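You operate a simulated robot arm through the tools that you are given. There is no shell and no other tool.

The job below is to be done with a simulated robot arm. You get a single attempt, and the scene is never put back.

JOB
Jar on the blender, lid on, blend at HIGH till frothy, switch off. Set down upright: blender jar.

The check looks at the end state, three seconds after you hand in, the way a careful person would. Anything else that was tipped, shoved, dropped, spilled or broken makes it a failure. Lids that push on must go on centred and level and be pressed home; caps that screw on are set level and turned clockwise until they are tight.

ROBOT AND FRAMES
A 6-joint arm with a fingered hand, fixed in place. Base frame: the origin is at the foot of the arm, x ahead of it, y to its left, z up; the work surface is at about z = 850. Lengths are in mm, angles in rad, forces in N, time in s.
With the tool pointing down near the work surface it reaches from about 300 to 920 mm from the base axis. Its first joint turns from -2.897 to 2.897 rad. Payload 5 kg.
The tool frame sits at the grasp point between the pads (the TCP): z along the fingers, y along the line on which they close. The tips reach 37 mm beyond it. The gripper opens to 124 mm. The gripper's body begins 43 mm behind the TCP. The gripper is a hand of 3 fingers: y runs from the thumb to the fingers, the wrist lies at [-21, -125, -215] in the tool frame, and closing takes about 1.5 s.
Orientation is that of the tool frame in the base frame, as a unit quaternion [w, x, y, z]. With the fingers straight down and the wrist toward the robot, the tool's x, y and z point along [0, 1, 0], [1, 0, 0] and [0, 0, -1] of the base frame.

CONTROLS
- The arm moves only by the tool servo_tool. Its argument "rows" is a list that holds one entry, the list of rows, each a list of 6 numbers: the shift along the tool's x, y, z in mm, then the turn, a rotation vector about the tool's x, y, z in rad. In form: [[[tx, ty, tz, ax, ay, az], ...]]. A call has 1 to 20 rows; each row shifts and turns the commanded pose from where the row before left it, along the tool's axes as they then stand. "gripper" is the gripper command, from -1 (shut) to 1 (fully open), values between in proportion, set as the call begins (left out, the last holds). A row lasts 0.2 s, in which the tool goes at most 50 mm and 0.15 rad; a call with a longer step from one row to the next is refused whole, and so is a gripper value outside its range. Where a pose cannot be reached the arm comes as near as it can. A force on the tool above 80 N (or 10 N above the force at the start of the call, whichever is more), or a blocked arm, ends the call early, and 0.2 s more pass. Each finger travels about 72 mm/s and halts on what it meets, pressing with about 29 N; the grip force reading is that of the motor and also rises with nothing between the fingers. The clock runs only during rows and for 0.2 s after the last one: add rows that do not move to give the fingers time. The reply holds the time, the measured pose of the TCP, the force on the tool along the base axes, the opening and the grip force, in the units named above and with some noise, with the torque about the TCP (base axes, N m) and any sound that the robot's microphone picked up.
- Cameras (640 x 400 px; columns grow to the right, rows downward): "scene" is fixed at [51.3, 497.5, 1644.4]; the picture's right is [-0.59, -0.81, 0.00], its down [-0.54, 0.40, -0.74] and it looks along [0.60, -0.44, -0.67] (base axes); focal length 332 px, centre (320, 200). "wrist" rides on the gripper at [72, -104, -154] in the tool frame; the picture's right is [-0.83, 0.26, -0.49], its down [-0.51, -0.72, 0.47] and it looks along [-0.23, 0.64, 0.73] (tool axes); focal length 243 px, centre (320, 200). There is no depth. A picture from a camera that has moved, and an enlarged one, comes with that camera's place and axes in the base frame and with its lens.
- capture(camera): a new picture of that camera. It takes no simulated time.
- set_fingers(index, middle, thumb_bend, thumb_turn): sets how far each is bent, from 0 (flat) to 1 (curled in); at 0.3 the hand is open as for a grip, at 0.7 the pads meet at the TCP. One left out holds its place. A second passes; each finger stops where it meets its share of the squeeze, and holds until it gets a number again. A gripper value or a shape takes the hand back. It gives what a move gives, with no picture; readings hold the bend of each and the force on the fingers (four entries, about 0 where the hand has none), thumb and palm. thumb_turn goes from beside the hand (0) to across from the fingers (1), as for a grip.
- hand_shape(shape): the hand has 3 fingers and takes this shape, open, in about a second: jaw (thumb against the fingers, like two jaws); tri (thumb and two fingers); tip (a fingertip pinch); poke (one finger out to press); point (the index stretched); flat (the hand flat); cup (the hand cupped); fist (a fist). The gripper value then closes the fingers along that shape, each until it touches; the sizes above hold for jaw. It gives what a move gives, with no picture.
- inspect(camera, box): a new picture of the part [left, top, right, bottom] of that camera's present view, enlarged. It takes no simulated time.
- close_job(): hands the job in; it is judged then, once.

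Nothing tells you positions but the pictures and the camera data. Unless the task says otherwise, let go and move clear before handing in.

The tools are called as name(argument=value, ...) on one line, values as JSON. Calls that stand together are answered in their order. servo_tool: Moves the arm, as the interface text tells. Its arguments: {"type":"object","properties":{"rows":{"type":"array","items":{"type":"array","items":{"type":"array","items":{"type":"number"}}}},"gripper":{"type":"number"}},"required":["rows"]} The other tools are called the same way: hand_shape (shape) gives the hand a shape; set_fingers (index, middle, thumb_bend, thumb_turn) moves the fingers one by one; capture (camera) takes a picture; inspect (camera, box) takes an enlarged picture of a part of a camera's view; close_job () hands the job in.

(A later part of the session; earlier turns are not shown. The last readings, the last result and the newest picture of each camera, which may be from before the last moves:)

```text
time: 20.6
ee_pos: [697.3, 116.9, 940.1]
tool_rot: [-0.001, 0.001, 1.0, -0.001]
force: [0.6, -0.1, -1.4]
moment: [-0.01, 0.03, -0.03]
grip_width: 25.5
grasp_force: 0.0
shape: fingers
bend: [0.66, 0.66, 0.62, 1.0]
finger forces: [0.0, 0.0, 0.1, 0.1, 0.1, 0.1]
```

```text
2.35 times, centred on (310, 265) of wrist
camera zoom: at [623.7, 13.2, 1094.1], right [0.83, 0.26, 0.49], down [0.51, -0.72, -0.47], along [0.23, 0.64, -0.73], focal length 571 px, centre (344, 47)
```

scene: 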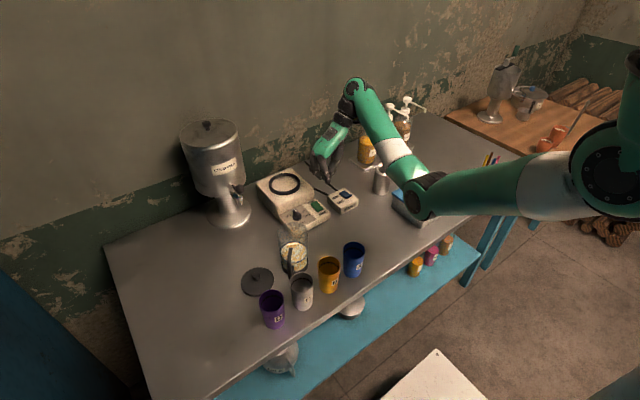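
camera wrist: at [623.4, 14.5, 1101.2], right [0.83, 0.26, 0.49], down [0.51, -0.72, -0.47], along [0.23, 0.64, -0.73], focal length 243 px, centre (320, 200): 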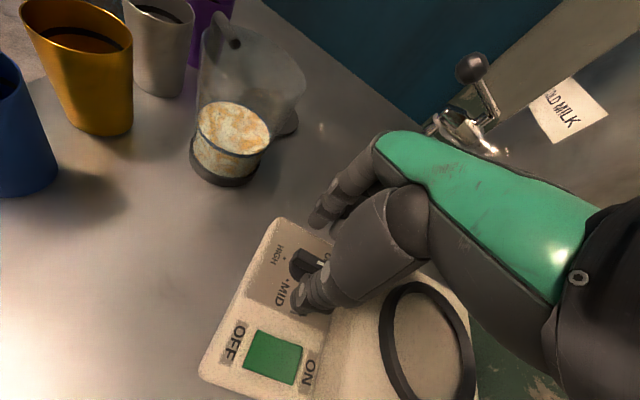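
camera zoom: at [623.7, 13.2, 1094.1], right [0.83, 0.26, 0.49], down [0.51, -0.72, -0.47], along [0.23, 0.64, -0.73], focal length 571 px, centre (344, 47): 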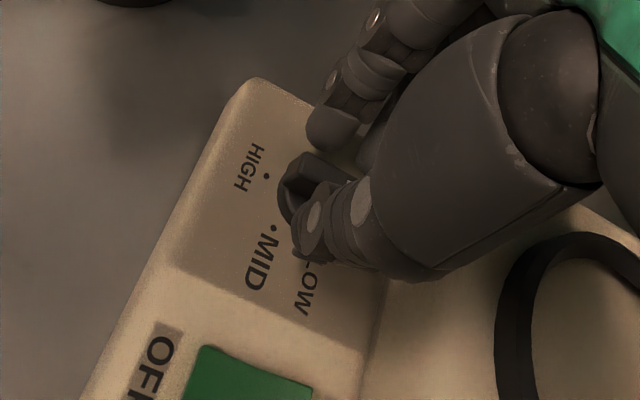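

set_fingers(index=0.75, middle=0.75, thumb_bend=0.7, thumb_turn=1.0)

inspect(camera="scene", box=[280, 175, 330, 225])

inspect(camera="wrist", box=[230, 180, 390, 350])

```text
time: 21.6
ee_pos: [697.5, 116.7, 941.6]
tool_rot: [0.0, 0.0, 1.0, 0.0]
force: [-2.2, 15.9, 5.9]
moment: [0.59, 0.14, 0.06]
grip_width: 8.6
grasp_force: 14.5
shape: fingers
bend: [0.74, 0.73, 0.67, 1.0]
finger forces: [15.6, 10.0, 0.1, 0.0, 3.1, 0.0]
```

```text
8.00 times, centred on (305, 200) of scene
camera zoom: at [51.3, 497.5, 1644.4], right [-0.59, -0.81, 0.0], down [-0.54, 0.4, -0.74], along [0.6, -0.44, -0.67], focal length 2656 px, centre (440, 200)
```

zoom: 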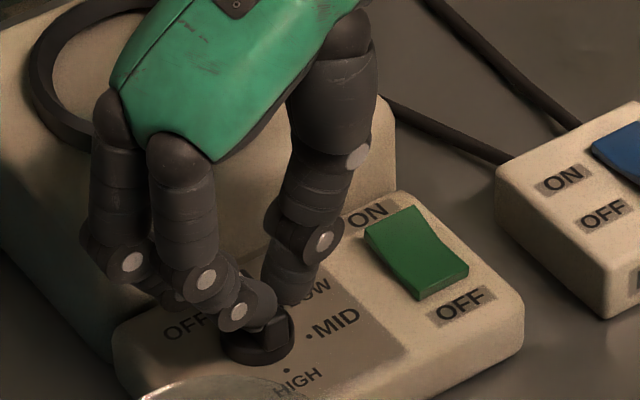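

```text
2.35 times, centred on (310, 265) of wrist
camera zoom: at [623.6, 14.0, 1094.5], right [0.83, 0.26, 0.49], down [0.51, -0.72, -0.47], along [0.23, 0.64, -0.73], focal length 571 px, centre (344, 47)
```

zoom: 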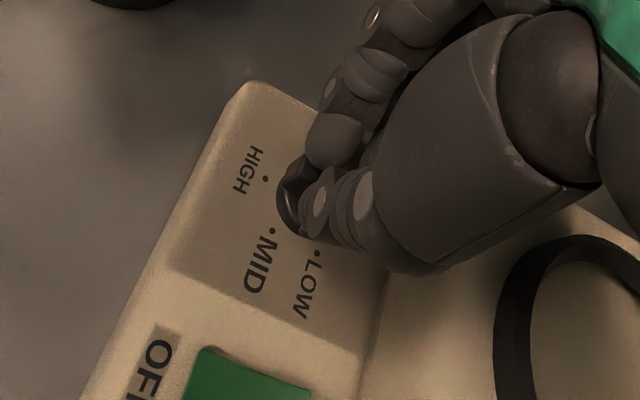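

set_fingers(thumb_bend=0.78)

inspect(camera="scene", box=[280, 175, 330, 225])

```text
time: 22.6
ee_pos: [697.4, 115.7, 941.5]
tool_rot: [0.0, 0.001, 1.0, 0.0]
force: [-3.1, 0.6, 15.1]
moment: [0.07, 0.13, 0.03]
grip_width: 4.9
grasp_force: 22.7
shape: fingers
bend: [0.74, 0.73, 0.71, 1.0]
finger forces: [17.8, 9.1, 0.0, 0.0, 18.6, 0.1]
```

```text
8.00 times, centred on (305, 200) of scene
camera zoom: at [51.3, 497.5, 1644.4], right [-0.59, -0.81, 0.0], down [-0.54, 0.4, -0.74], along [0.6, -0.44, -0.67], focal length 2656 px, centre (440, 200)
```

zoom: 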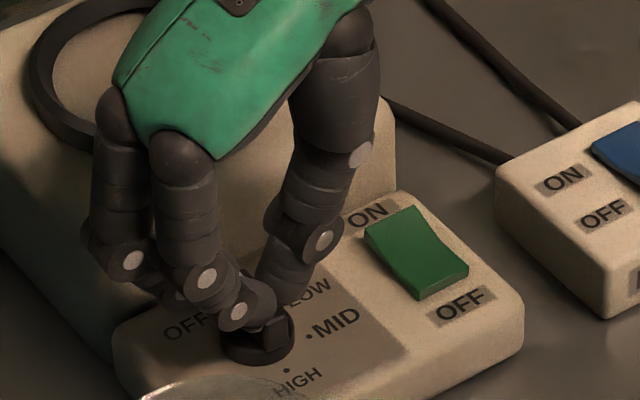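

The grip on the knob is balanced. I'll start turning it clockwise, beginning with the first 60°.

servo_tool(rows=[[[0, 0, -1, 0, 0, 0.1], [0, 0, 0, 0, 0, 0.1], [0, 0, 0, 0, 0, 0.1], [0, 0, 0, 0, 0, 0.1], [0, 0, 0, 0, 0, 0.1], [0, 0, 0, 0, 0, 0.1]]])

inspect(camera="scene", box=[280, 175, 330, 225])

capture(camera="scene")

```text
time: 24.0
ee_pos: [698.8, 116.5, 942.2]
tool_rot: [0.0, 0.297, 0.955, 0.001]
force: [8.8, 4.9, 9.2]
moment: [0.15, -0.29, 0.0]
grip_width: 2.6
grasp_force: 19.7
shape: fingers
bend: [0.74, 0.73, 0.73, 1.0]
finger forces: [14.5, 11.1, 0.0, 0.0, 13.3, 0.0]
```

```text
8.00 times, centred on (305, 200) of scene
camera zoom: at [51.3, 497.5, 1644.4], right [-0.59, -0.81, 0.0], down [-0.54, 0.4, -0.74], along [0.6, -0.44, -0.67], focal length 2656 px, centre (440, 200)
```

zoom: 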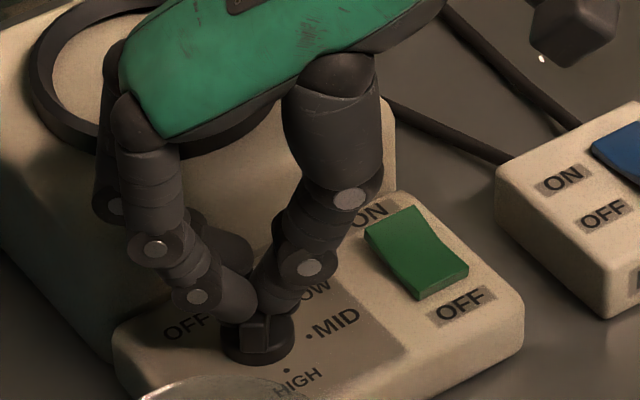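

```text
taken
```

scene: 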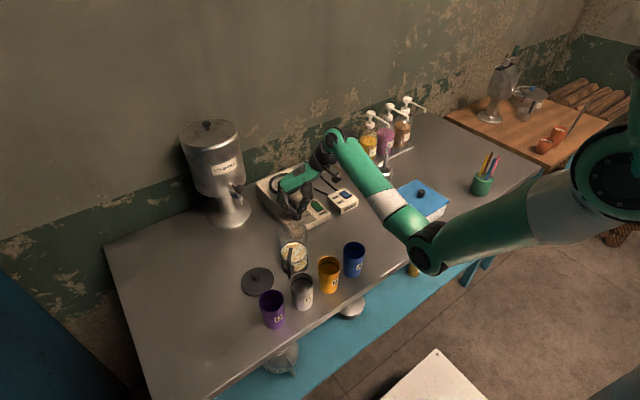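

servo_tool(rows=[[[0, 0, 0, 0, 0, 0.1], [0, 0, 0, 0, 0, 0.1], [0, 0, 0, 0, 0, 0.1], [0, 0, 0, 0, 0, 0.1], [0, 0, 0, 0, 0, 0.1], [0, 0, 0, 0, 0, 0.1], [0, 0, 0, 0, 0, 0.1], [0, 0, 0, 0, 0, 0.1], [0, 0, 0, 0, 0, 0.1]]])

inspect(camera="scene", box=[280, 175, 330, 225])

inspect(camera="wrist", box=[200, 150, 400, 350])

capture(camera="scene")

```text
time: 26.0
ee_pos: [698.2, 116.8, 941.6]
tool_rot: [0.001, 0.683, 0.731, 0.001]
force: [18.0, 10.5, 14.2]
moment: [0.45, -0.69, 0.11]
grip_width: 0.5
grasp_force: 18.2
shape: fingers
bend: [0.74, 0.73, 0.74, 1.0]
finger forces: [24.5, 12.0, 0.0, 0.0, 0.1, 0.1]
```

```text
8.00 times, centred on (305, 200) of scene
camera zoom: at [51.3, 497.5, 1644.4], right [-0.59, -0.81, 0.0], down [-0.54, 0.4, -0.74], along [0.6, -0.44, -0.67], focal length 2656 px, centre (440, 200)
```

zoom: 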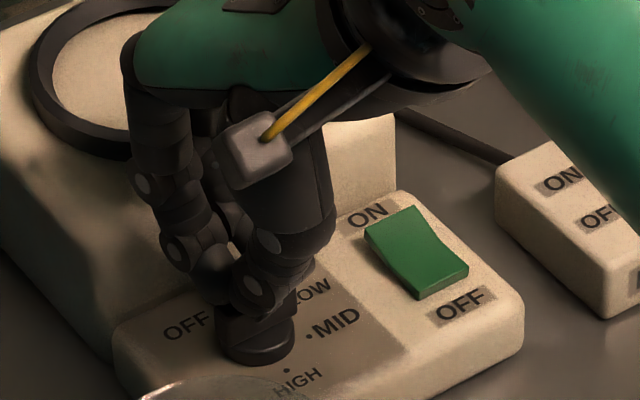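

```text
2.00 times, centred on (300, 250) of wrist
camera zoom: at [587.8, 182.5, 1095.9], right [0.32, -0.81, 0.49], down [-0.68, -0.55, -0.47], along [0.66, -0.19, -0.73], focal length 485 px, centre (360, 100)
```

zoom: 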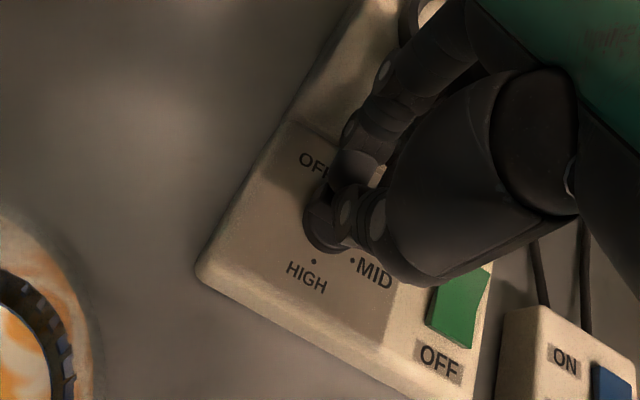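

```text
taken
```

scene: 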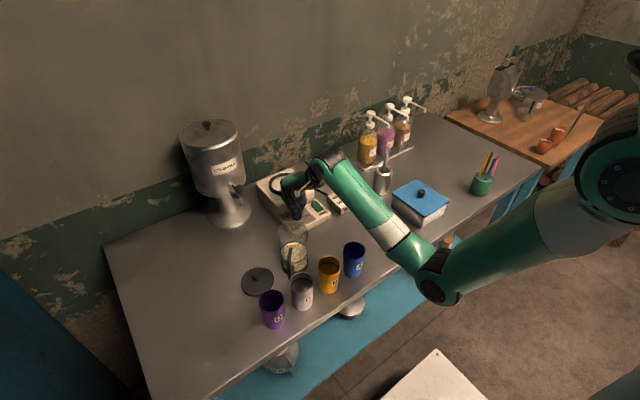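

inspect(camera="wrist", box=[270, 215, 350, 285])

inspect(camera="scene", box=[290, 200, 312, 222])

```text
5.71 times, centred on (310, 250) of wrist
camera zoom: at [587.8, 182.5, 1095.9], right [0.32, -0.81, 0.49], down [-0.68, -0.55, -0.47], along [0.66, -0.19, -0.73], focal length 1386 px, centre (377, -86)
```

zoom: 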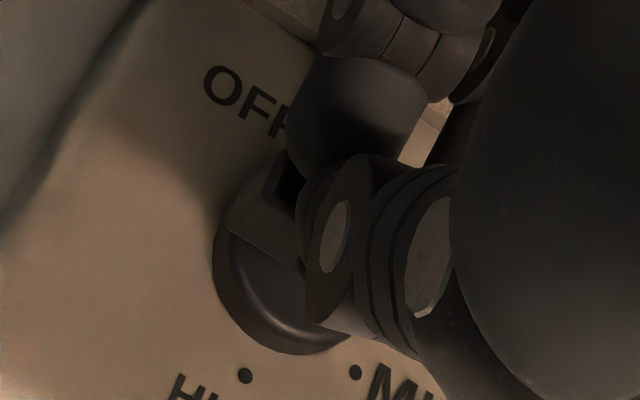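

```text
16.00 times, centred on (301, 211) of scene
camera zoom: at [51.3, 497.5, 1644.4], right [-0.59, -0.81, 0.0], down [-0.54, 0.4, -0.74], along [0.6, -0.44, -0.67], focal length 5313 px, centre (624, 24)
```

zoom: 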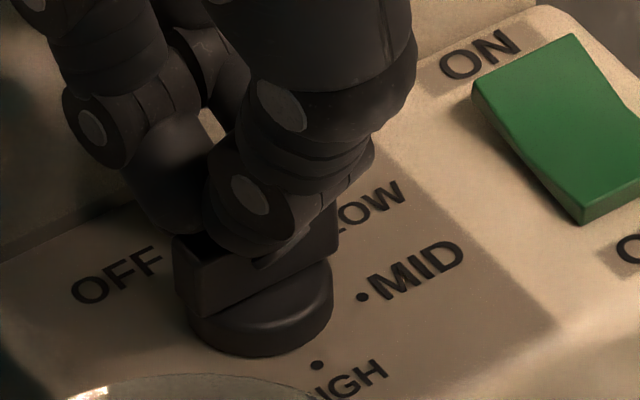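

The knob bar has turned about 90° and the base hasn't moved. I'll shift slightly to even out the side load and carry on toward HIGH.

servo_tool(rows=[[[0, 1.5, 0, 0, 0, 0.1], [0, 0.5, 0, 0, 0, 0.1], [0, 0, 0, 0, 0, 0.1], [0, 0, 0, 0, 0, 0.1], [0, 0, 0, 0, 0, 0.1], [0, 0, 0, 0, 0, 0.1]]])

inspect(camera="scene", box=[286, 192, 314, 222])

inspect(camera="wrist", box=[250, 195, 370, 305])

```text
time: 27.4
ee_pos: [699.6, 116.9, 942.8]
tool_rot: [0.002, 0.868, 0.496, 0.001]
force: [17.1, 1.5, 16.2]
moment: [0.14, -0.62, 0.05]
grip_width: 0.3
grasp_force: 17.5
shape: fingers
bend: [0.74, 0.73, 0.74, 1.0]
finger forces: [0.1, 11.7, 0.0, 0.0, 24.0, 0.0]
```

```text
13.33 times, centred on (300, 207) of scene
camera zoom: at [51.3, 497.5, 1644.4], right [-0.59, -0.81, 0.0], down [-0.54, 0.4, -0.74], along [0.6, -0.44, -0.67], focal length 4428 px, centre (587, 107)
```

zoom: 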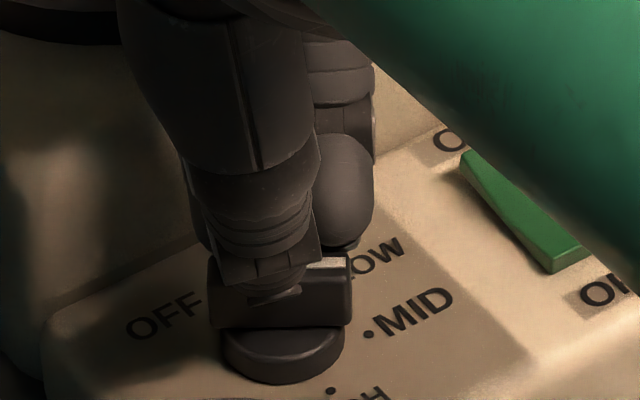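

```text
3.64 times, centred on (310, 250) of wrist
camera zoom: at [645.0, 232.5, 1095.9], right [-0.2, -0.85, 0.49], down [-0.88, -0.07, -0.47], along [0.44, -0.53, -0.73], focal length 882 px, centre (356, 18)
```

zoom: 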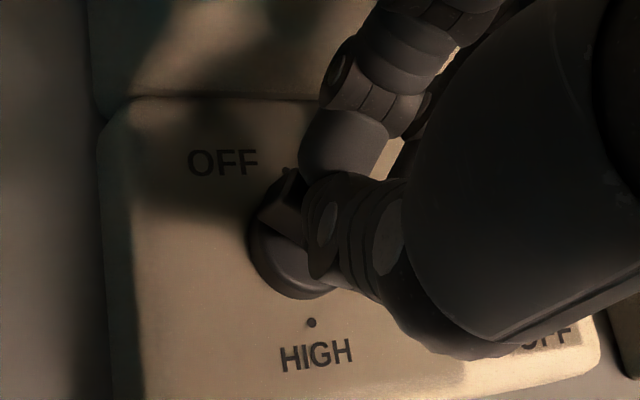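

The pointer is now at about MID. I'll continue the last 60°.

servo_tool(rows=[[[0, 0, 0, 0, 0, 0.1], [0, 0, 0, 0, 0, 0.1], [0, 0, 0, 0, 0, 0.1], [0, 0, 0, 0, 0, 0.1], [0, 0, 0, 0, 0, 0.1], [0, 0, 0, 0, 0, 0.1]]])

inspect(camera="scene", box=[280, 185, 330, 225])

inspect(camera="wrist", box=[250, 195, 370, 305])

capture(camera="scene")

```text
time: 28.8
ee_pos: [700.1, 116.5, 942.8]
tool_rot: [0.001, 0.976, 0.218, 0.002]
force: [15.1, -6.0, 23.5]
moment: [-0.13, -0.63, -0.01]
grip_width: 0.3
grasp_force: 19.7
shape: fingers
bend: [0.74, 0.73, 0.74, 1.0]
finger forces: [0.1, 10.8, 0.1, 0.0, 28.1, 0.0]
```

```text
10.00 times, centred on (305, 205) of scene
camera zoom: at [51.3, 497.5, 1644.4], right [-0.59, -0.81, 0.0], down [-0.54, 0.4, -0.74], along [0.6, -0.44, -0.67], focal length 3321 px, centre (470, 150)
```

zoom: 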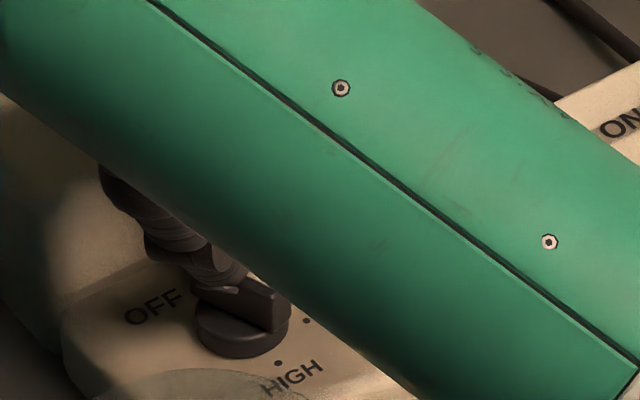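

```text
3.64 times, centred on (310, 250) of wrist
camera zoom: at [719.5, 241.8, 1096.2], right [-0.64, -0.59, 0.49], down [-0.76, 0.44, -0.47], along [0.07, -0.68, -0.73], focal length 882 px, centre (356, 18)
```

zoom: 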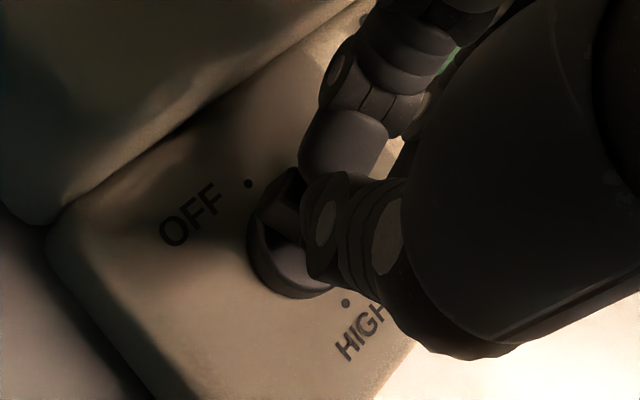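

```text
taken
```

scene: 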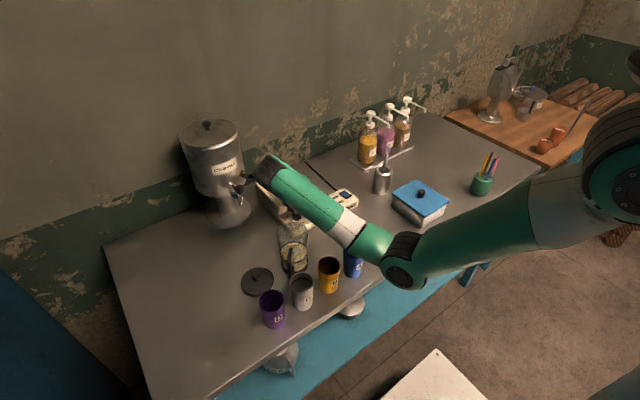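

servo_tool(rows=[[[0, 0, 0, 0, 0, 0.09], [0, 0, 0, 0, 0, 0.09], [0, 0, 0, 0, 0, 0.09], [0, 0, 0, 0, 0, 0.09], [0, 0, 0, 0, 0, 0.09]]])

inspect(camera="scene", box=[280, 195, 320, 225])

inspect(camera="wrist", box=[250, 195, 370, 305])

```text
time: 30.0
ee_pos: [698.3, 115.7, 943.7]
tool_rot: [0.0, 1.0, -0.007, 0.0]
force: [9.1, -8.7, 26.8]
moment: [-0.17, -0.33, 0.22]
grip_width: 0.0
grasp_force: 25.8
shape: fingers
bend: [0.74, 0.73, 0.75, 1.0]
finger forces: [0.0, 13.6, 0.1, 0.0, 37.9, 0.0]
```

```text
13.33 times, centred on (300, 210) of scene
camera zoom: at [51.3, 497.5, 1644.4], right [-0.59, -0.81, 0.0], down [-0.54, 0.4, -0.74], along [0.6, -0.44, -0.67], focal length 4428 px, centre (587, 67)
```

zoom: 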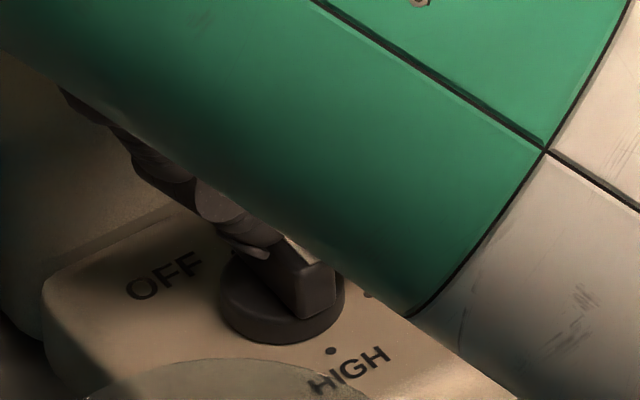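

```text
3.64 times, centred on (310, 250) of wrist
camera zoom: at [770.9, 219.8, 1096.2], right [-0.83, -0.25, 0.49], down [-0.5, 0.73, -0.47], along [-0.24, -0.64, -0.73], focal length 882 px, centre (356, 18)
```

zoom: 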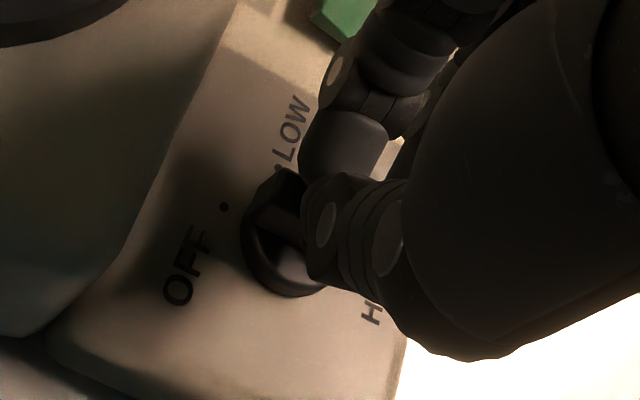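

The hand has turned a full 180°. I'll release the knob gently, lift clear and check the pointer.

set_fingers(index=0.58, middle=0.58, thumb_bend=0.54, thumb_turn=1.0)

servo_tool(rows=[[[0, 0, -15, 0, 0, 0], [0, 0, -20, 0, 0, 0], [0, 0, -20, 0, 0, 0], [0, 0, -20, 0, 0, 0]]])

capture(camera="wrist")

inspect(camera="scene", box=[280, 185, 340, 225])

```text
time: 31.0
ee_pos: [698.4, 116.6, 944.2]
tool_rot: [0.001, 1.0, -0.005, 0.002]
force: [1.4, -10.3, 39.1]
moment: [-0.13, -0.2, -0.02]
grip_width: 20.7
grasp_force: 19.3
shape: fingers
bend: [0.57, 0.57, 0.72, 1.0]
finger forces: [0.1, 0.1, 0.0, 0.1, 38.1, 0.0]
```

```text
time: 32.0
ee_pos: [729.5, 113.3, 982.3]
tool_rot: [0.002, 1.0, -0.004, -0.007]
force: [-76.1, -13.5, -17.4]
moment: [0.06, -11.05, 8.06]
grip_width: 50.0
grasp_force: 0.0
shape: fingers
bend: [0.57, 0.57, 0.54, 1.0]
finger forces: [0.0, 0.0, 0.0, 0.0, 0.0, 0.1]
out of reach, approached as far as the arm can: row 1, 2, 3, 4
```

```text
taken
camera wrist: at [802.4, 217.6, 1133.4], right [-0.83, -0.25, 0.5], down [-0.51, 0.72, -0.47], along [-0.25, -0.64, -0.73], focal length 243 px, centre (320, 200)
```

wrist: 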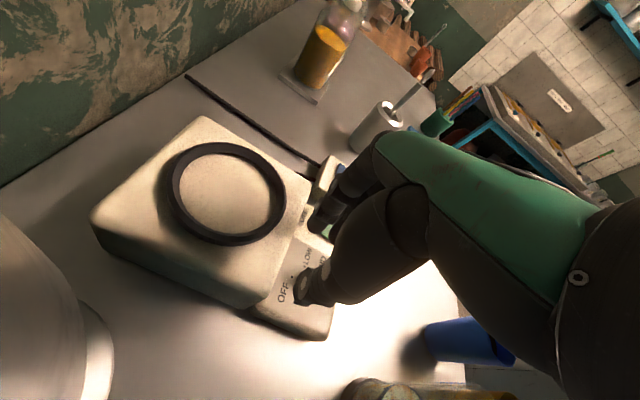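

```text
10.00 times, centred on (310, 205) of scene
camera zoom: at [51.3, 497.5, 1644.4], right [-0.59, -0.81, 0.0], down [-0.54, 0.4, -0.74], along [0.6, -0.44, -0.67], focal length 3321 px, centre (420, 150)
```

zoom: 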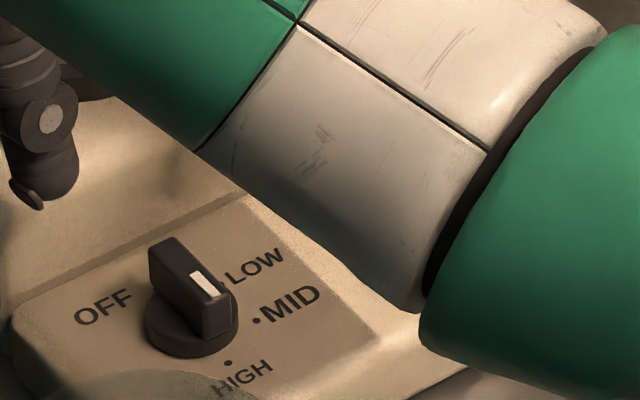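

The knob now points at HIGH. The arm drifted on the way up and reports contact force, so I'll check where it's touching before moving again.

capture(camera="scene")

inspect(camera="scene", box=[170, 100, 330, 240])

inspect(camera="scene", box=[240, 180, 400, 340])

```text
taken
```

scene: 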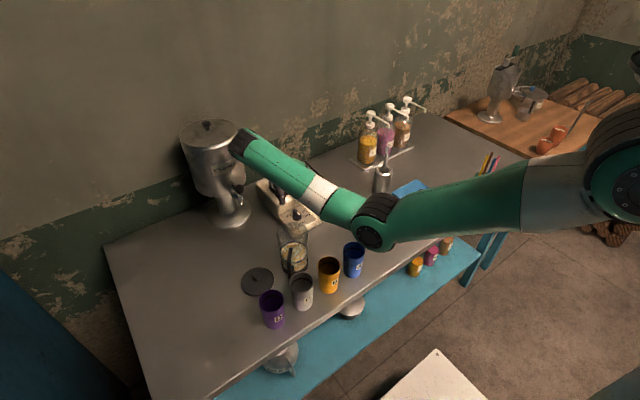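

```text
2.86 times, centred on (250, 170) of scene
camera zoom: at [51.3, 497.5, 1644.4], right [-0.59, -0.81, 0.0], down [-0.54, 0.4, -0.74], along [0.6, -0.44, -0.67], focal length 949 px, centre (520, 286)
```

zoom: 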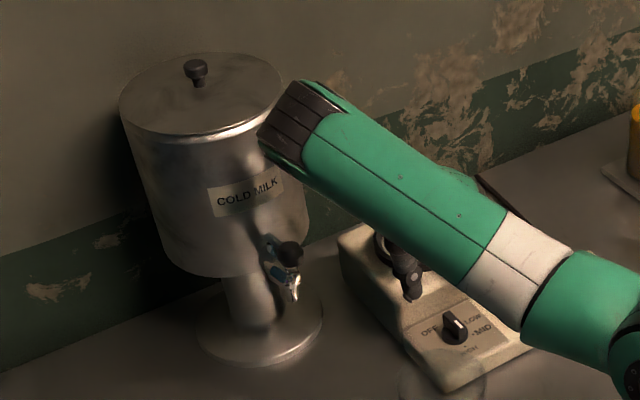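

```text
2.50 times, centred on (320, 260) of scene
camera zoom: at [51.3, 497.5, 1644.4], right [-0.59, -0.81, 0.0], down [-0.54, 0.4, -0.74], along [0.6, -0.44, -0.67], focal length 830 px, centre (320, 50)
```

zoom: 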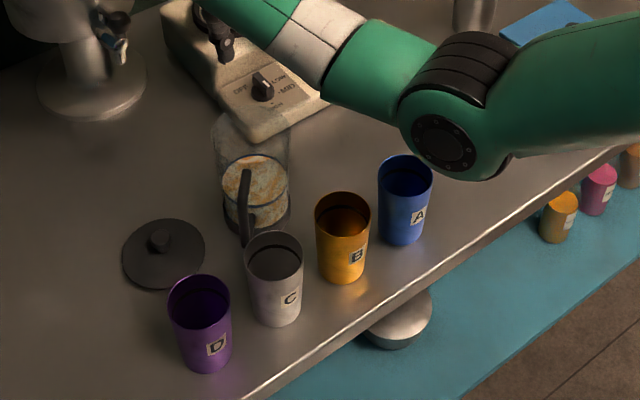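

The camera housing is lightly touching the milk dispenser. The dispenser hasn't moved. I'll back away in −x while rotating the hand back toward its neutral heading.

servo_tool(rows=[[[-15, 0, 0, 0, 0, -0.12], [-15, 0, -2, 0, 0, -0.15]]])

inspect(camera="scene", box=[170, 100, 330, 240])

```text
time: 32.6
ee_pos: [706.0, 112.6, 986.6]
tool_rot: [0.0, 0.991, 0.131, 0.001]
force: [0.0, -0.2, -0.5]
moment: [-0.04, 0.05, 0.01]
grip_width: 49.9
grasp_force: 0.0
shape: fingers
bend: [0.57, 0.57, 0.54, 1.0]
finger forces: [0.0, 0.1, 0.1, 0.1, 0.0, 0.0]
```

```text
2.86 times, centred on (250, 170) of scene
camera zoom: at [51.3, 497.5, 1644.4], right [-0.59, -0.81, 0.0], down [-0.54, 0.4, -0.74], along [0.6, -0.44, -0.67], focal length 949 px, centre (520, 286)
```

zoom: 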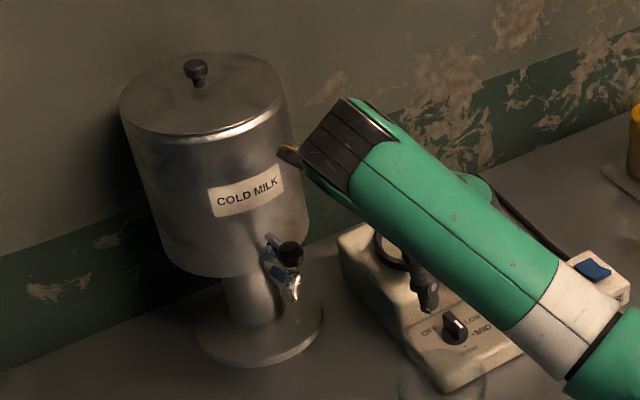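

servo_tool(rows=[[[-3, 0, -8, 0, 0, -0.145], [-3, -3, -8, 0, 0, -0.145], [0, -3, -8, 0, 0, -0.145], [0, -5, -8, 0, 0, -0.145], [0, -5, -8, 0, 0, -0.145], [0, -5, -8, 0, 0, -0.145], [0, -5, -8, 0, 0, -0.145], [0, -5, -8, 0, 0, -0.145], [0, -5, -8, 0, 0, -0.148]]])

capture(camera="wrist")

capture(camera="scene")

inspect(camera="scene", box=[280, 185, 340, 225])

```text
time: 34.6
ee_pos: [671.8, 130.2, 1059.1]
tool_rot: [0.0, 0.707, 0.707, 0.0]
force: [0.0, -1.0, -0.6]
moment: [0.02, 0.04, -0.01]
grip_width: 50.0
grasp_force: 0.0
shape: fingers
bend: [0.57, 0.57, 0.54, 1.0]
finger forces: [0.1, 0.0, 0.1, 0.0, 0.0, 0.1]
```

```text
taken
camera wrist: at [566.0, 202.9, 1212.1], right [0.26, -0.83, 0.49], down [-0.72, -0.51, -0.47], along [0.64, -0.23, -0.73], focal length 243 px, centre (320, 200)
```

wrist: 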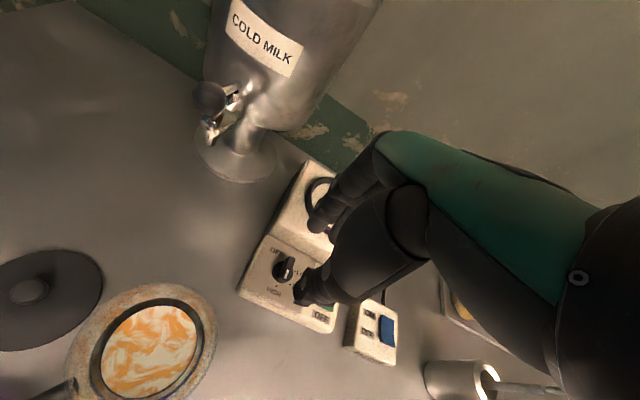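

```text
taken
```

scene: 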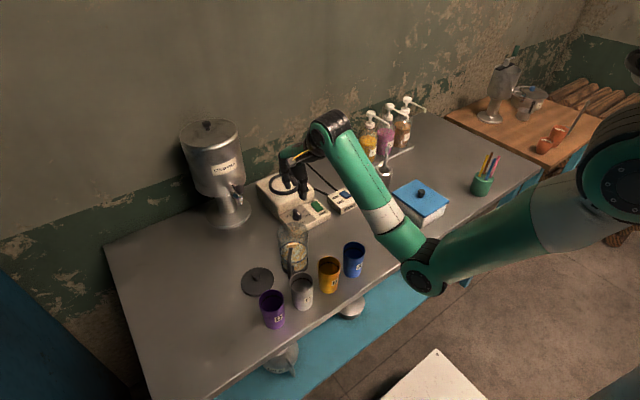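

```text
10.00 times, centred on (310, 205) of scene
camera zoom: at [51.3, 497.5, 1644.4], right [-0.59, -0.81, 0.0], down [-0.54, 0.4, -0.74], along [0.6, -0.44, -0.67], focal length 3321 px, centre (420, 150)
```

zoom: 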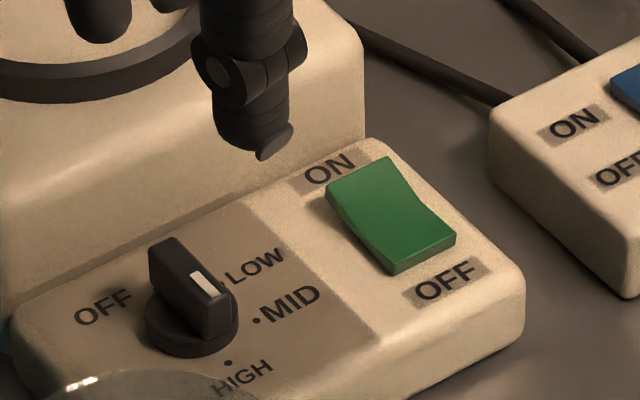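

The knob reads HIGH and nothing else has moved. Next I'll measure the jar and lid from this vantage.

inspect(camera="wrist", box=[0, 230, 240, 400])

inspect(camera="scene", box=[235, 200, 335, 290])

```text
2.35 times, centred on (120, 315) of wrist
camera zoom: at [566.0, 202.9, 1212.1], right [0.26, -0.83, 0.49], down [-0.72, -0.51, -0.47], along [0.64, -0.23, -0.73], focal length 571 px, centre (791, -71)
```

zoom: 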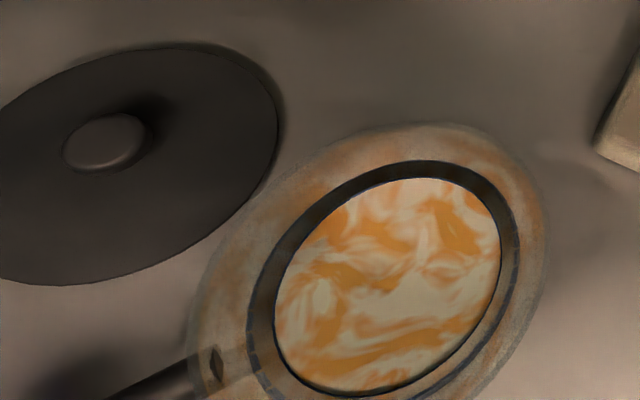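

```text
4.44 times, centred on (285, 245) of scene
camera zoom: at [51.3, 497.5, 1644.4], right [-0.59, -0.81, 0.0], down [-0.54, 0.4, -0.74], along [0.6, -0.44, -0.67], focal length 1476 px, centre (476, 0)
```

zoom: 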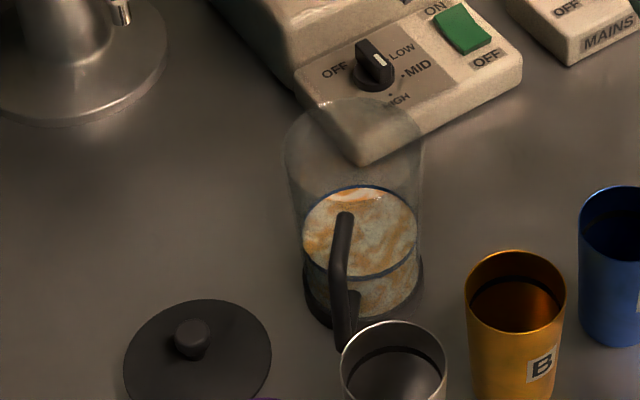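

Refined estimates: jar axis (569, 210) with rim z≈991 and handle toward about 142°, lid (578, 331), and blender ring (817, 88) with top z≈930. I'll open the hand and move above the jar at a 45° heading, which keeps the thumb clear of both the handle and cup B.

set_fingers(index=0.3, middle=0.3, thumb_bend=0.3, thumb_turn=1.0)

servo_tool(rows=[[[20, -25.7, -7, 0, 0, 0], [20, -25.7, -7, 0, 0, 0], [20, -25.7, -6, 0, 0, 0], [20, -25.7, -6, 0, 0, 0], [0, 0, 0, 0, 0, -0.131], [0, 0, 0, 0, 0, -0.131], [0, 0, 0, 0, 0, -0.131], [0, 0, 0, 0, 0, -0.131], [0, 0, 0, 0, 0, -0.131], [0, 0, 0, 0, 0, -0.131]]])

capture(camera="wrist")

inspect(camera="scene", box=[230, 160, 400, 310])

```text
time: 35.6
ee_pos: [671.9, 129.7, 1058.9]
tool_rot: [0.001, 0.708, 0.706, 0.0]
force: [0.1, -1.0, -0.2]
moment: [-0.02, 0.0, 0.0]
grip_width: 128.4
grasp_force: 0.1
shape: fingers
bend: [0.3, 0.3, 0.3, 0.98]
finger forces: [0.0, 0.0, 0.0, 0.0, 0.2, 0.1]
```

```text
time: 37.8
ee_pos: [568.8, 208.9, 1085.2]
tool_rot: [0.0, 0.382, 0.924, 0.0]
force: [-1.8, -0.7, 0.4]
moment: [-0.02, 0.01, -0.01]
grip_width: 128.3
grasp_force: 0.0
shape: fingers
bend: [0.3, 0.3, 0.3, 0.98]
finger forces: [0.1, 0.0, 0.1, 0.0, 0.0, 0.0]
```

```text
taken
camera wrist: at [442.5, 187.5, 1238.3], right [0.77, -0.4, 0.49], down [-0.15, -0.87, -0.47], along [0.62, 0.29, -0.73], focal length 243 px, centre (320, 200)
```

wrist: 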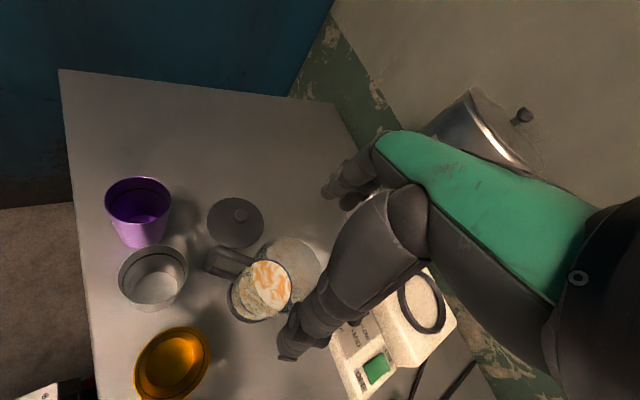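

```text
2.67 times, centred on (315, 235) of scene
camera zoom: at [51.3, 497.5, 1644.4], right [-0.59, -0.81, 0.0], down [-0.54, 0.4, -0.74], along [0.6, -0.44, -0.67], focal length 886 px, centre (333, 107)
```

zoom: 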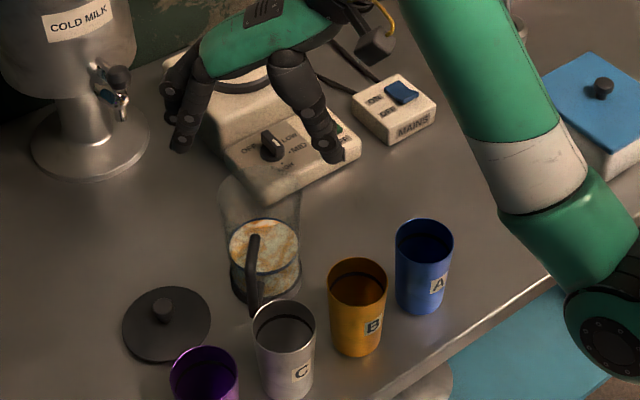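

inspect(camera="wrist", box=[180, 180, 360, 370])

inspect(camera="scene", box=[255, 190, 345, 280])

```text
2.11 times, centred on (270, 275) of wrist
camera zoom: at [442.5, 187.5, 1238.3], right [0.77, -0.4, 0.49], down [-0.15, -0.87, -0.47], along [0.62, 0.29, -0.73], focal length 511 px, centre (425, 42)
```

zoom: 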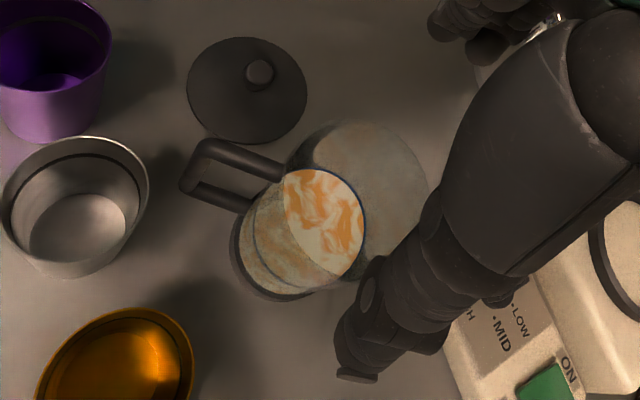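

```text
4.44 times, centred on (300, 235) of scene
camera zoom: at [51.3, 497.5, 1644.4], right [-0.59, -0.81, 0.0], down [-0.54, 0.4, -0.74], along [0.6, -0.44, -0.67], focal length 1476 px, centre (409, 44)
```

zoom: 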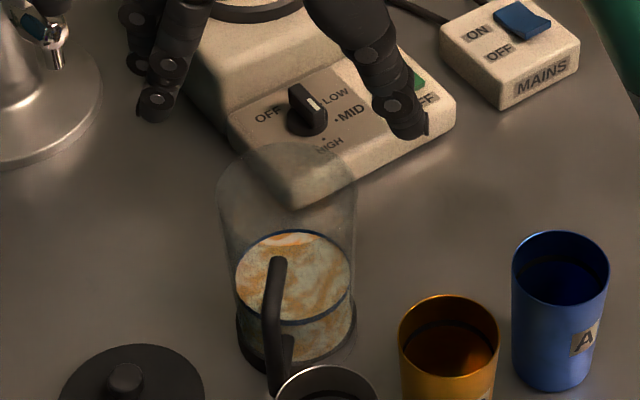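

The jar position checks out in both views. The handle is at about 140° and clear of the thumb and fingers, so I'll descend around the jar.

servo_tool(rows=[[[0, 1, 20, 0, 0, 0], [0, 0, 20, 0, 0, 0], [0, 0, 20, 0, 0, 0], [0, 0, 15, 0, 0, 0], [0, 0, 0, 0, 0, 0]]])

inspect(camera="scene", box=[255, 180, 355, 280])

inspect(camera="wrist", box=[180, 180, 400, 390])

capture(camera="scene")

```text
time: 39.0
ee_pos: [569.7, 209.6, 1010.0]
tool_rot: [-0.001, 0.384, 0.923, 0.0]
force: [-0.2, 0.0, 0.2]
moment: [0.03, -0.04, 0.01]
grip_width: 128.5
grasp_force: 0.0
shape: fingers
bend: [0.3, 0.3, 0.3, 0.98]
finger forces: [0.0, 0.0, 0.0, 0.0, 0.0, 0.0]
```

```text
4.00 times, centred on (305, 230) of scene
camera zoom: at [51.3, 497.5, 1644.4], right [-0.59, -0.81, 0.0], down [-0.54, 0.4, -0.74], along [0.6, -0.44, -0.67], focal length 1328 px, centre (380, 80)
```

zoom: 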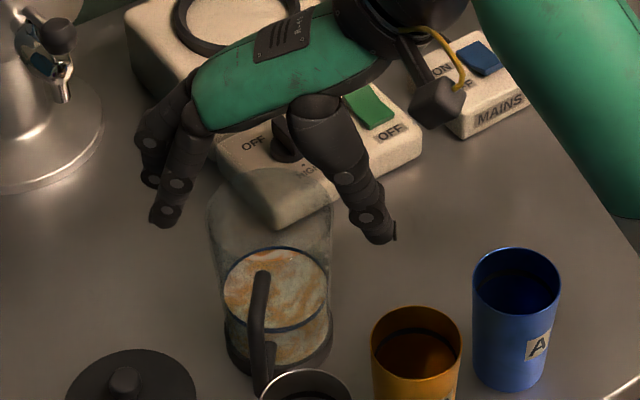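

```text
1.90 times, centred on (290, 285) of wrist
camera zoom: at [443.3, 187.2, 1163.4], right [0.77, -0.4, 0.49], down [-0.15, -0.87, -0.47], along [0.62, 0.29, -0.73], focal length 462 px, centre (377, 38)
```

zoom: 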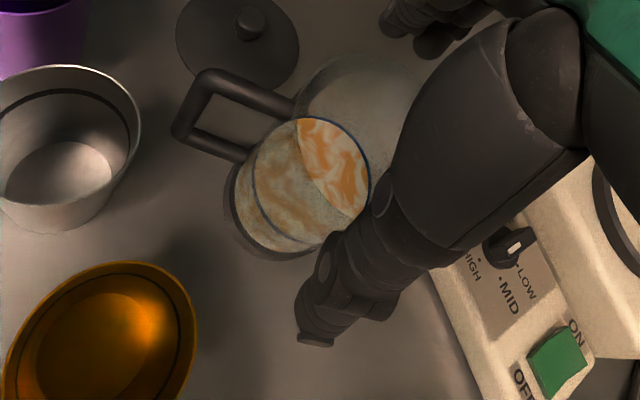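

```text
taken
```

scene: 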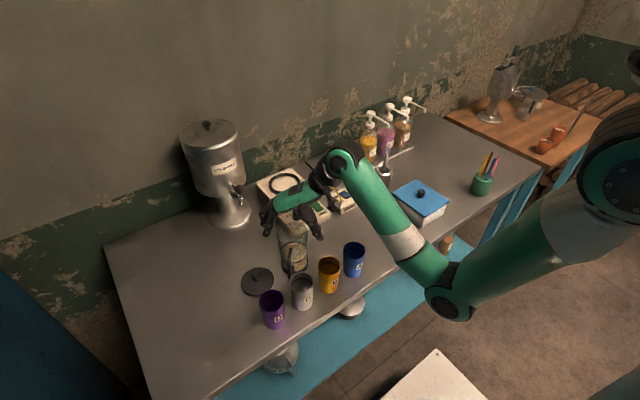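

servo_tool(rows=[[[0, 0, 15, 0, 0, 0], [0, 0, 15, 0, 0, 0], [0, 0, 10, 0, 0, 0], [0, 0, 0, 0, 0, 0]]])

inspect(camera="scene", box=[255, 180, 355, 280])

inspect(camera="wrist", box=[180, 180, 400, 390])

```text
time: 40.0
ee_pos: [569.4, 209.7, 970.5]
tool_rot: [0.001, 0.384, 0.923, 0.0]
force: [-0.7, 0.1, -0.2]
moment: [0.02, -0.04, -0.02]
grip_width: 128.4
grasp_force: 0.1
shape: fingers
bend: [0.3, 0.3, 0.3, 0.98]
finger forces: [0.0, 0.1, 0.1, 0.0, 0.1, 0.1]
```

```text
4.00 times, centred on (305, 230) of scene
camera zoom: at [51.3, 497.5, 1644.4], right [-0.59, -0.81, 0.0], down [-0.54, 0.4, -0.74], along [0.6, -0.44, -0.67], focal length 1328 px, centre (380, 80)
```

zoom: 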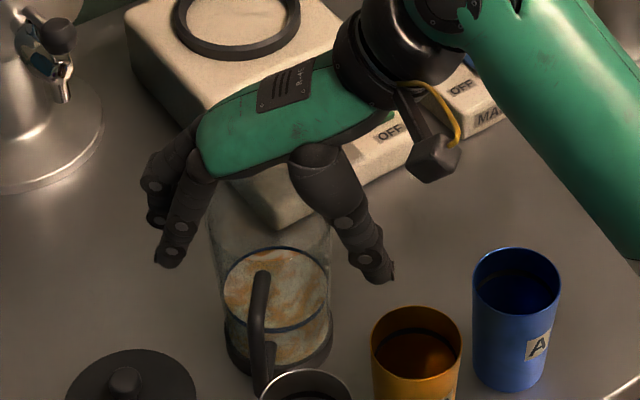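

```text
1.90 times, centred on (290, 285) of wrist
camera zoom: at [443.4, 188.2, 1123.1], right [0.77, -0.4, 0.49], down [-0.15, -0.87, -0.47], along [0.62, 0.29, -0.73], focal length 462 px, centre (377, 38)
```

zoom: 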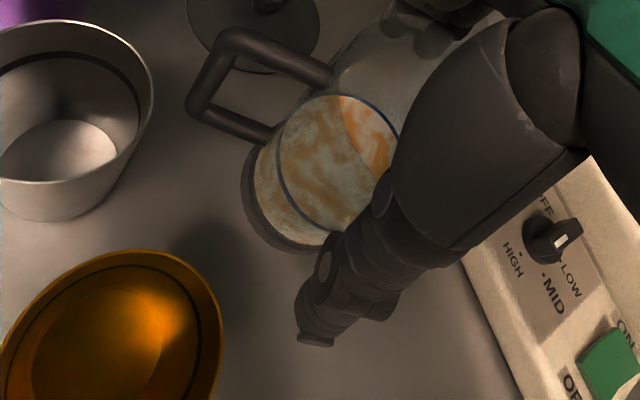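

The hand straddles the jar with clearance all round. I'll close gradually.

set_fingers(index=0.43, middle=0.43, thumb_bend=0.41, thumb_turn=1.0)

inspect(camera="scene", box=[255, 180, 355, 280])

```text
time: 41.0
ee_pos: [570.2, 209.3, 970.2]
tool_rot: [0.0, 0.383, 0.924, -0.001]
force: [0.3, 0.7, 0.6]
moment: [0.02, -0.04, -0.03]
grip_width: 101.3
grasp_force: 6.4
shape: fingers
bend: [0.39, 0.43, 0.39, 0.99]
finger forces: [7.0, 0.1, 0.0, 0.0, 5.6, 0.0]
```

```text
4.00 times, centred on (305, 230) of scene
camera zoom: at [51.3, 497.5, 1644.4], right [-0.59, -0.81, 0.0], down [-0.54, 0.4, -0.74], along [0.6, -0.44, -0.67], focal length 1328 px, centre (380, 80)
```

zoom: 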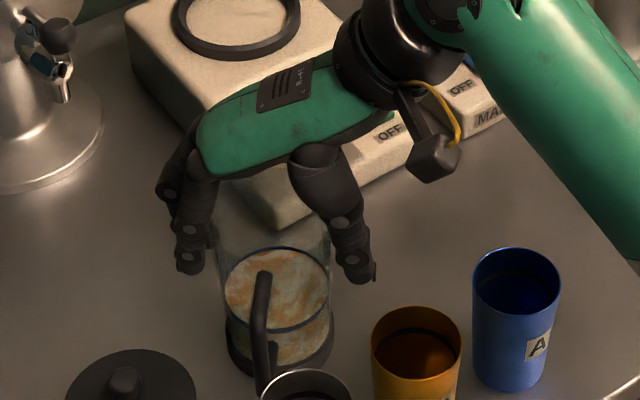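

The fingers are meeting the rim with their upper links. I'll reopen, raise about 17 mm so the distal pads wrap the wall just below the rim, then close again.

set_fingers(index=0.32, middle=0.32, thumb_bend=0.32)

servo_tool(rows=[[[0, 0, -8, 0, 0, 0], [0, 0, -8, 0, 0, 0], [0, 0, 0, 0, 0, 0]]])

set_fingers(index=0.43, middle=0.43, thumb_bend=0.41)

inspect(camera="scene", box=[265, 180, 335, 250])

```text
time: 42.0
ee_pos: [569.7, 209.6, 970.0]
tool_rot: [0.0, 0.384, 0.923, 0.0]
force: [-0.2, 0.6, 0.7]
moment: [-0.01, 0.0, 0.0]
grip_width: 122.3
grasp_force: 0.0
shape: fingers
bend: [0.32, 0.32, 0.32, 0.98]
finger forces: [0.0, 0.0, 0.1, 0.1, 0.1, 0.0]
```

```text
time: 42.8
ee_pos: [569.1, 210.7, 986.0]
tool_rot: [0.001, 0.382, 0.924, 0.0]
force: [-0.7, -0.6, 0.1]
moment: [0.02, -0.02, 0.02]
grip_width: 122.3
grasp_force: 0.0
shape: fingers
bend: [0.32, 0.32, 0.32, 0.98]
finger forces: [0.1, 0.0, 0.0, 0.1, 0.0, 0.1]
```

```text
time: 43.8
ee_pos: [569.9, 211.0, 985.1]
tool_rot: [-0.001, 0.383, 0.924, 0.0]
force: [-1.4, 0.2, 1.0]
moment: [-0.02, 0.02, -0.03]
grip_width: 95.9
grasp_force: 1.5
shape: fingers
bend: [0.42, 0.43, 0.4, 0.99]
finger forces: [1.6, 0.0, 0.0, 0.0, 2.4, 0.1]
```

```text
5.71 times, centred on (300, 215) of scene
camera zoom: at [51.3, 497.5, 1644.4], right [-0.59, -0.81, 0.0], down [-0.54, 0.4, -0.74], along [0.6, -0.44, -0.67], focal length 1898 px, centre (434, 114)
```

zoom: 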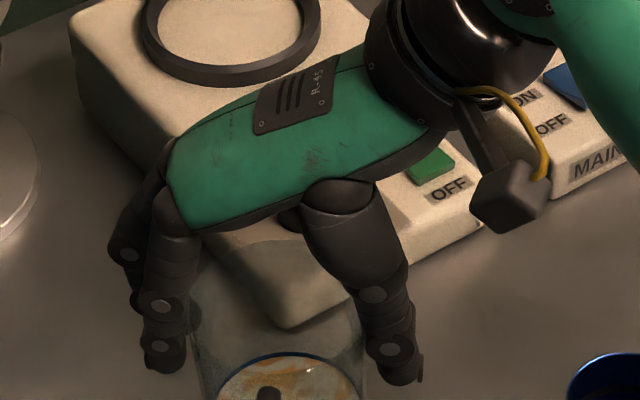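

set_fingers(index=0.36, middle=0.36, thumb_bend=0.35)

servo_tool(rows=[[[0, 0, -7, 0, 0, 0], [0, 0, 0, 0, 0, 0]]])

set_fingers(index=0.47, middle=0.47, thumb_bend=0.44)

inspect(camera="scene", box=[265, 180, 335, 250])

inspect(camera="wrist", box=[200, 180, 400, 380])

```text
time: 44.8
ee_pos: [570.3, 209.9, 986.9]
tool_rot: [0.0, 0.384, 0.923, 0.0]
force: [0.4, 0.2, 0.1]
moment: [-0.02, 0.0, 0.02]
grip_width: 111.7
grasp_force: 0.1
shape: fingers
bend: [0.36, 0.36, 0.35, 0.98]
finger forces: [0.0, 0.1, 0.0, 0.1, 0.0, 0.1]
```

```text
time: 45.4
ee_pos: [569.2, 212.0, 992.9]
tool_rot: [0.0, 0.384, 0.923, 0.001]
force: [0.8, 0.2, -0.1]
moment: [0.02, -0.01, 0.02]
grip_width: 111.7
grasp_force: 0.1
shape: fingers
bend: [0.36, 0.36, 0.35, 0.98]
finger forces: [0.1, 0.0, 0.0, 0.0, 0.1, 0.1]
```

```text
time: 46.4
ee_pos: [570.5, 210.6, 992.1]
tool_rot: [0.0, 0.383, 0.924, -0.001]
force: [1.1, 1.2, 0.6]
moment: [0.08, -0.04, 0.0]
grip_width: 90.5
grasp_force: 5.2
shape: fingers
bend: [0.44, 0.46, 0.42, 0.99]
finger forces: [4.4, 1.7, 0.0, 0.0, 4.4, 0.0]
```

```text
5.71 times, centred on (300, 215) of scene
camera zoom: at [51.3, 497.5, 1644.4], right [-0.59, -0.81, 0.0], down [-0.54, 0.4, -0.74], along [0.6, -0.44, -0.67], focal length 1898 px, centre (434, 114)
```

zoom: 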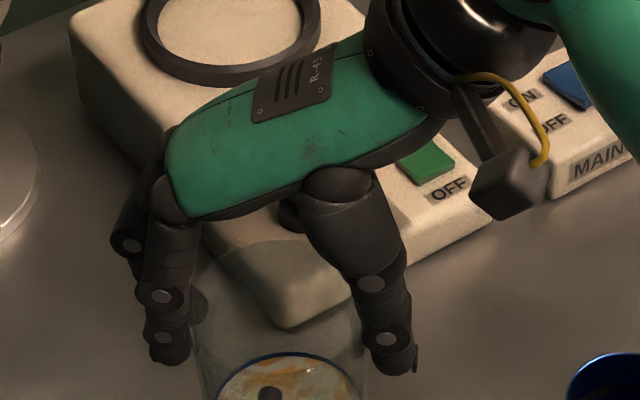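

```text
2.00 times, centred on (300, 280) of wrist
camera zoom: at [443.4, 189.1, 1146.1], right [0.77, -0.4, 0.49], down [-0.15, -0.87, -0.47], along [0.62, 0.29, -0.73], focal length 485 px, centre (360, 40)
```

zoom: 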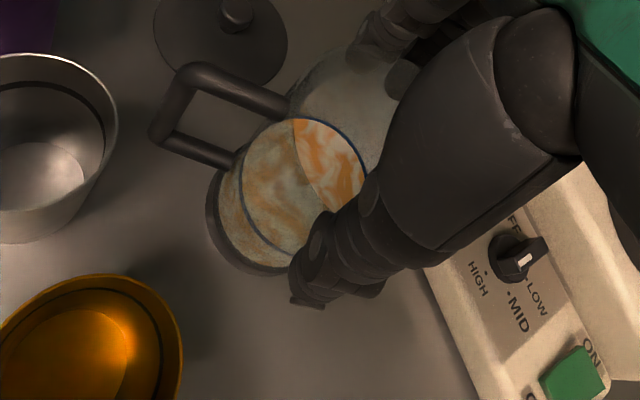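

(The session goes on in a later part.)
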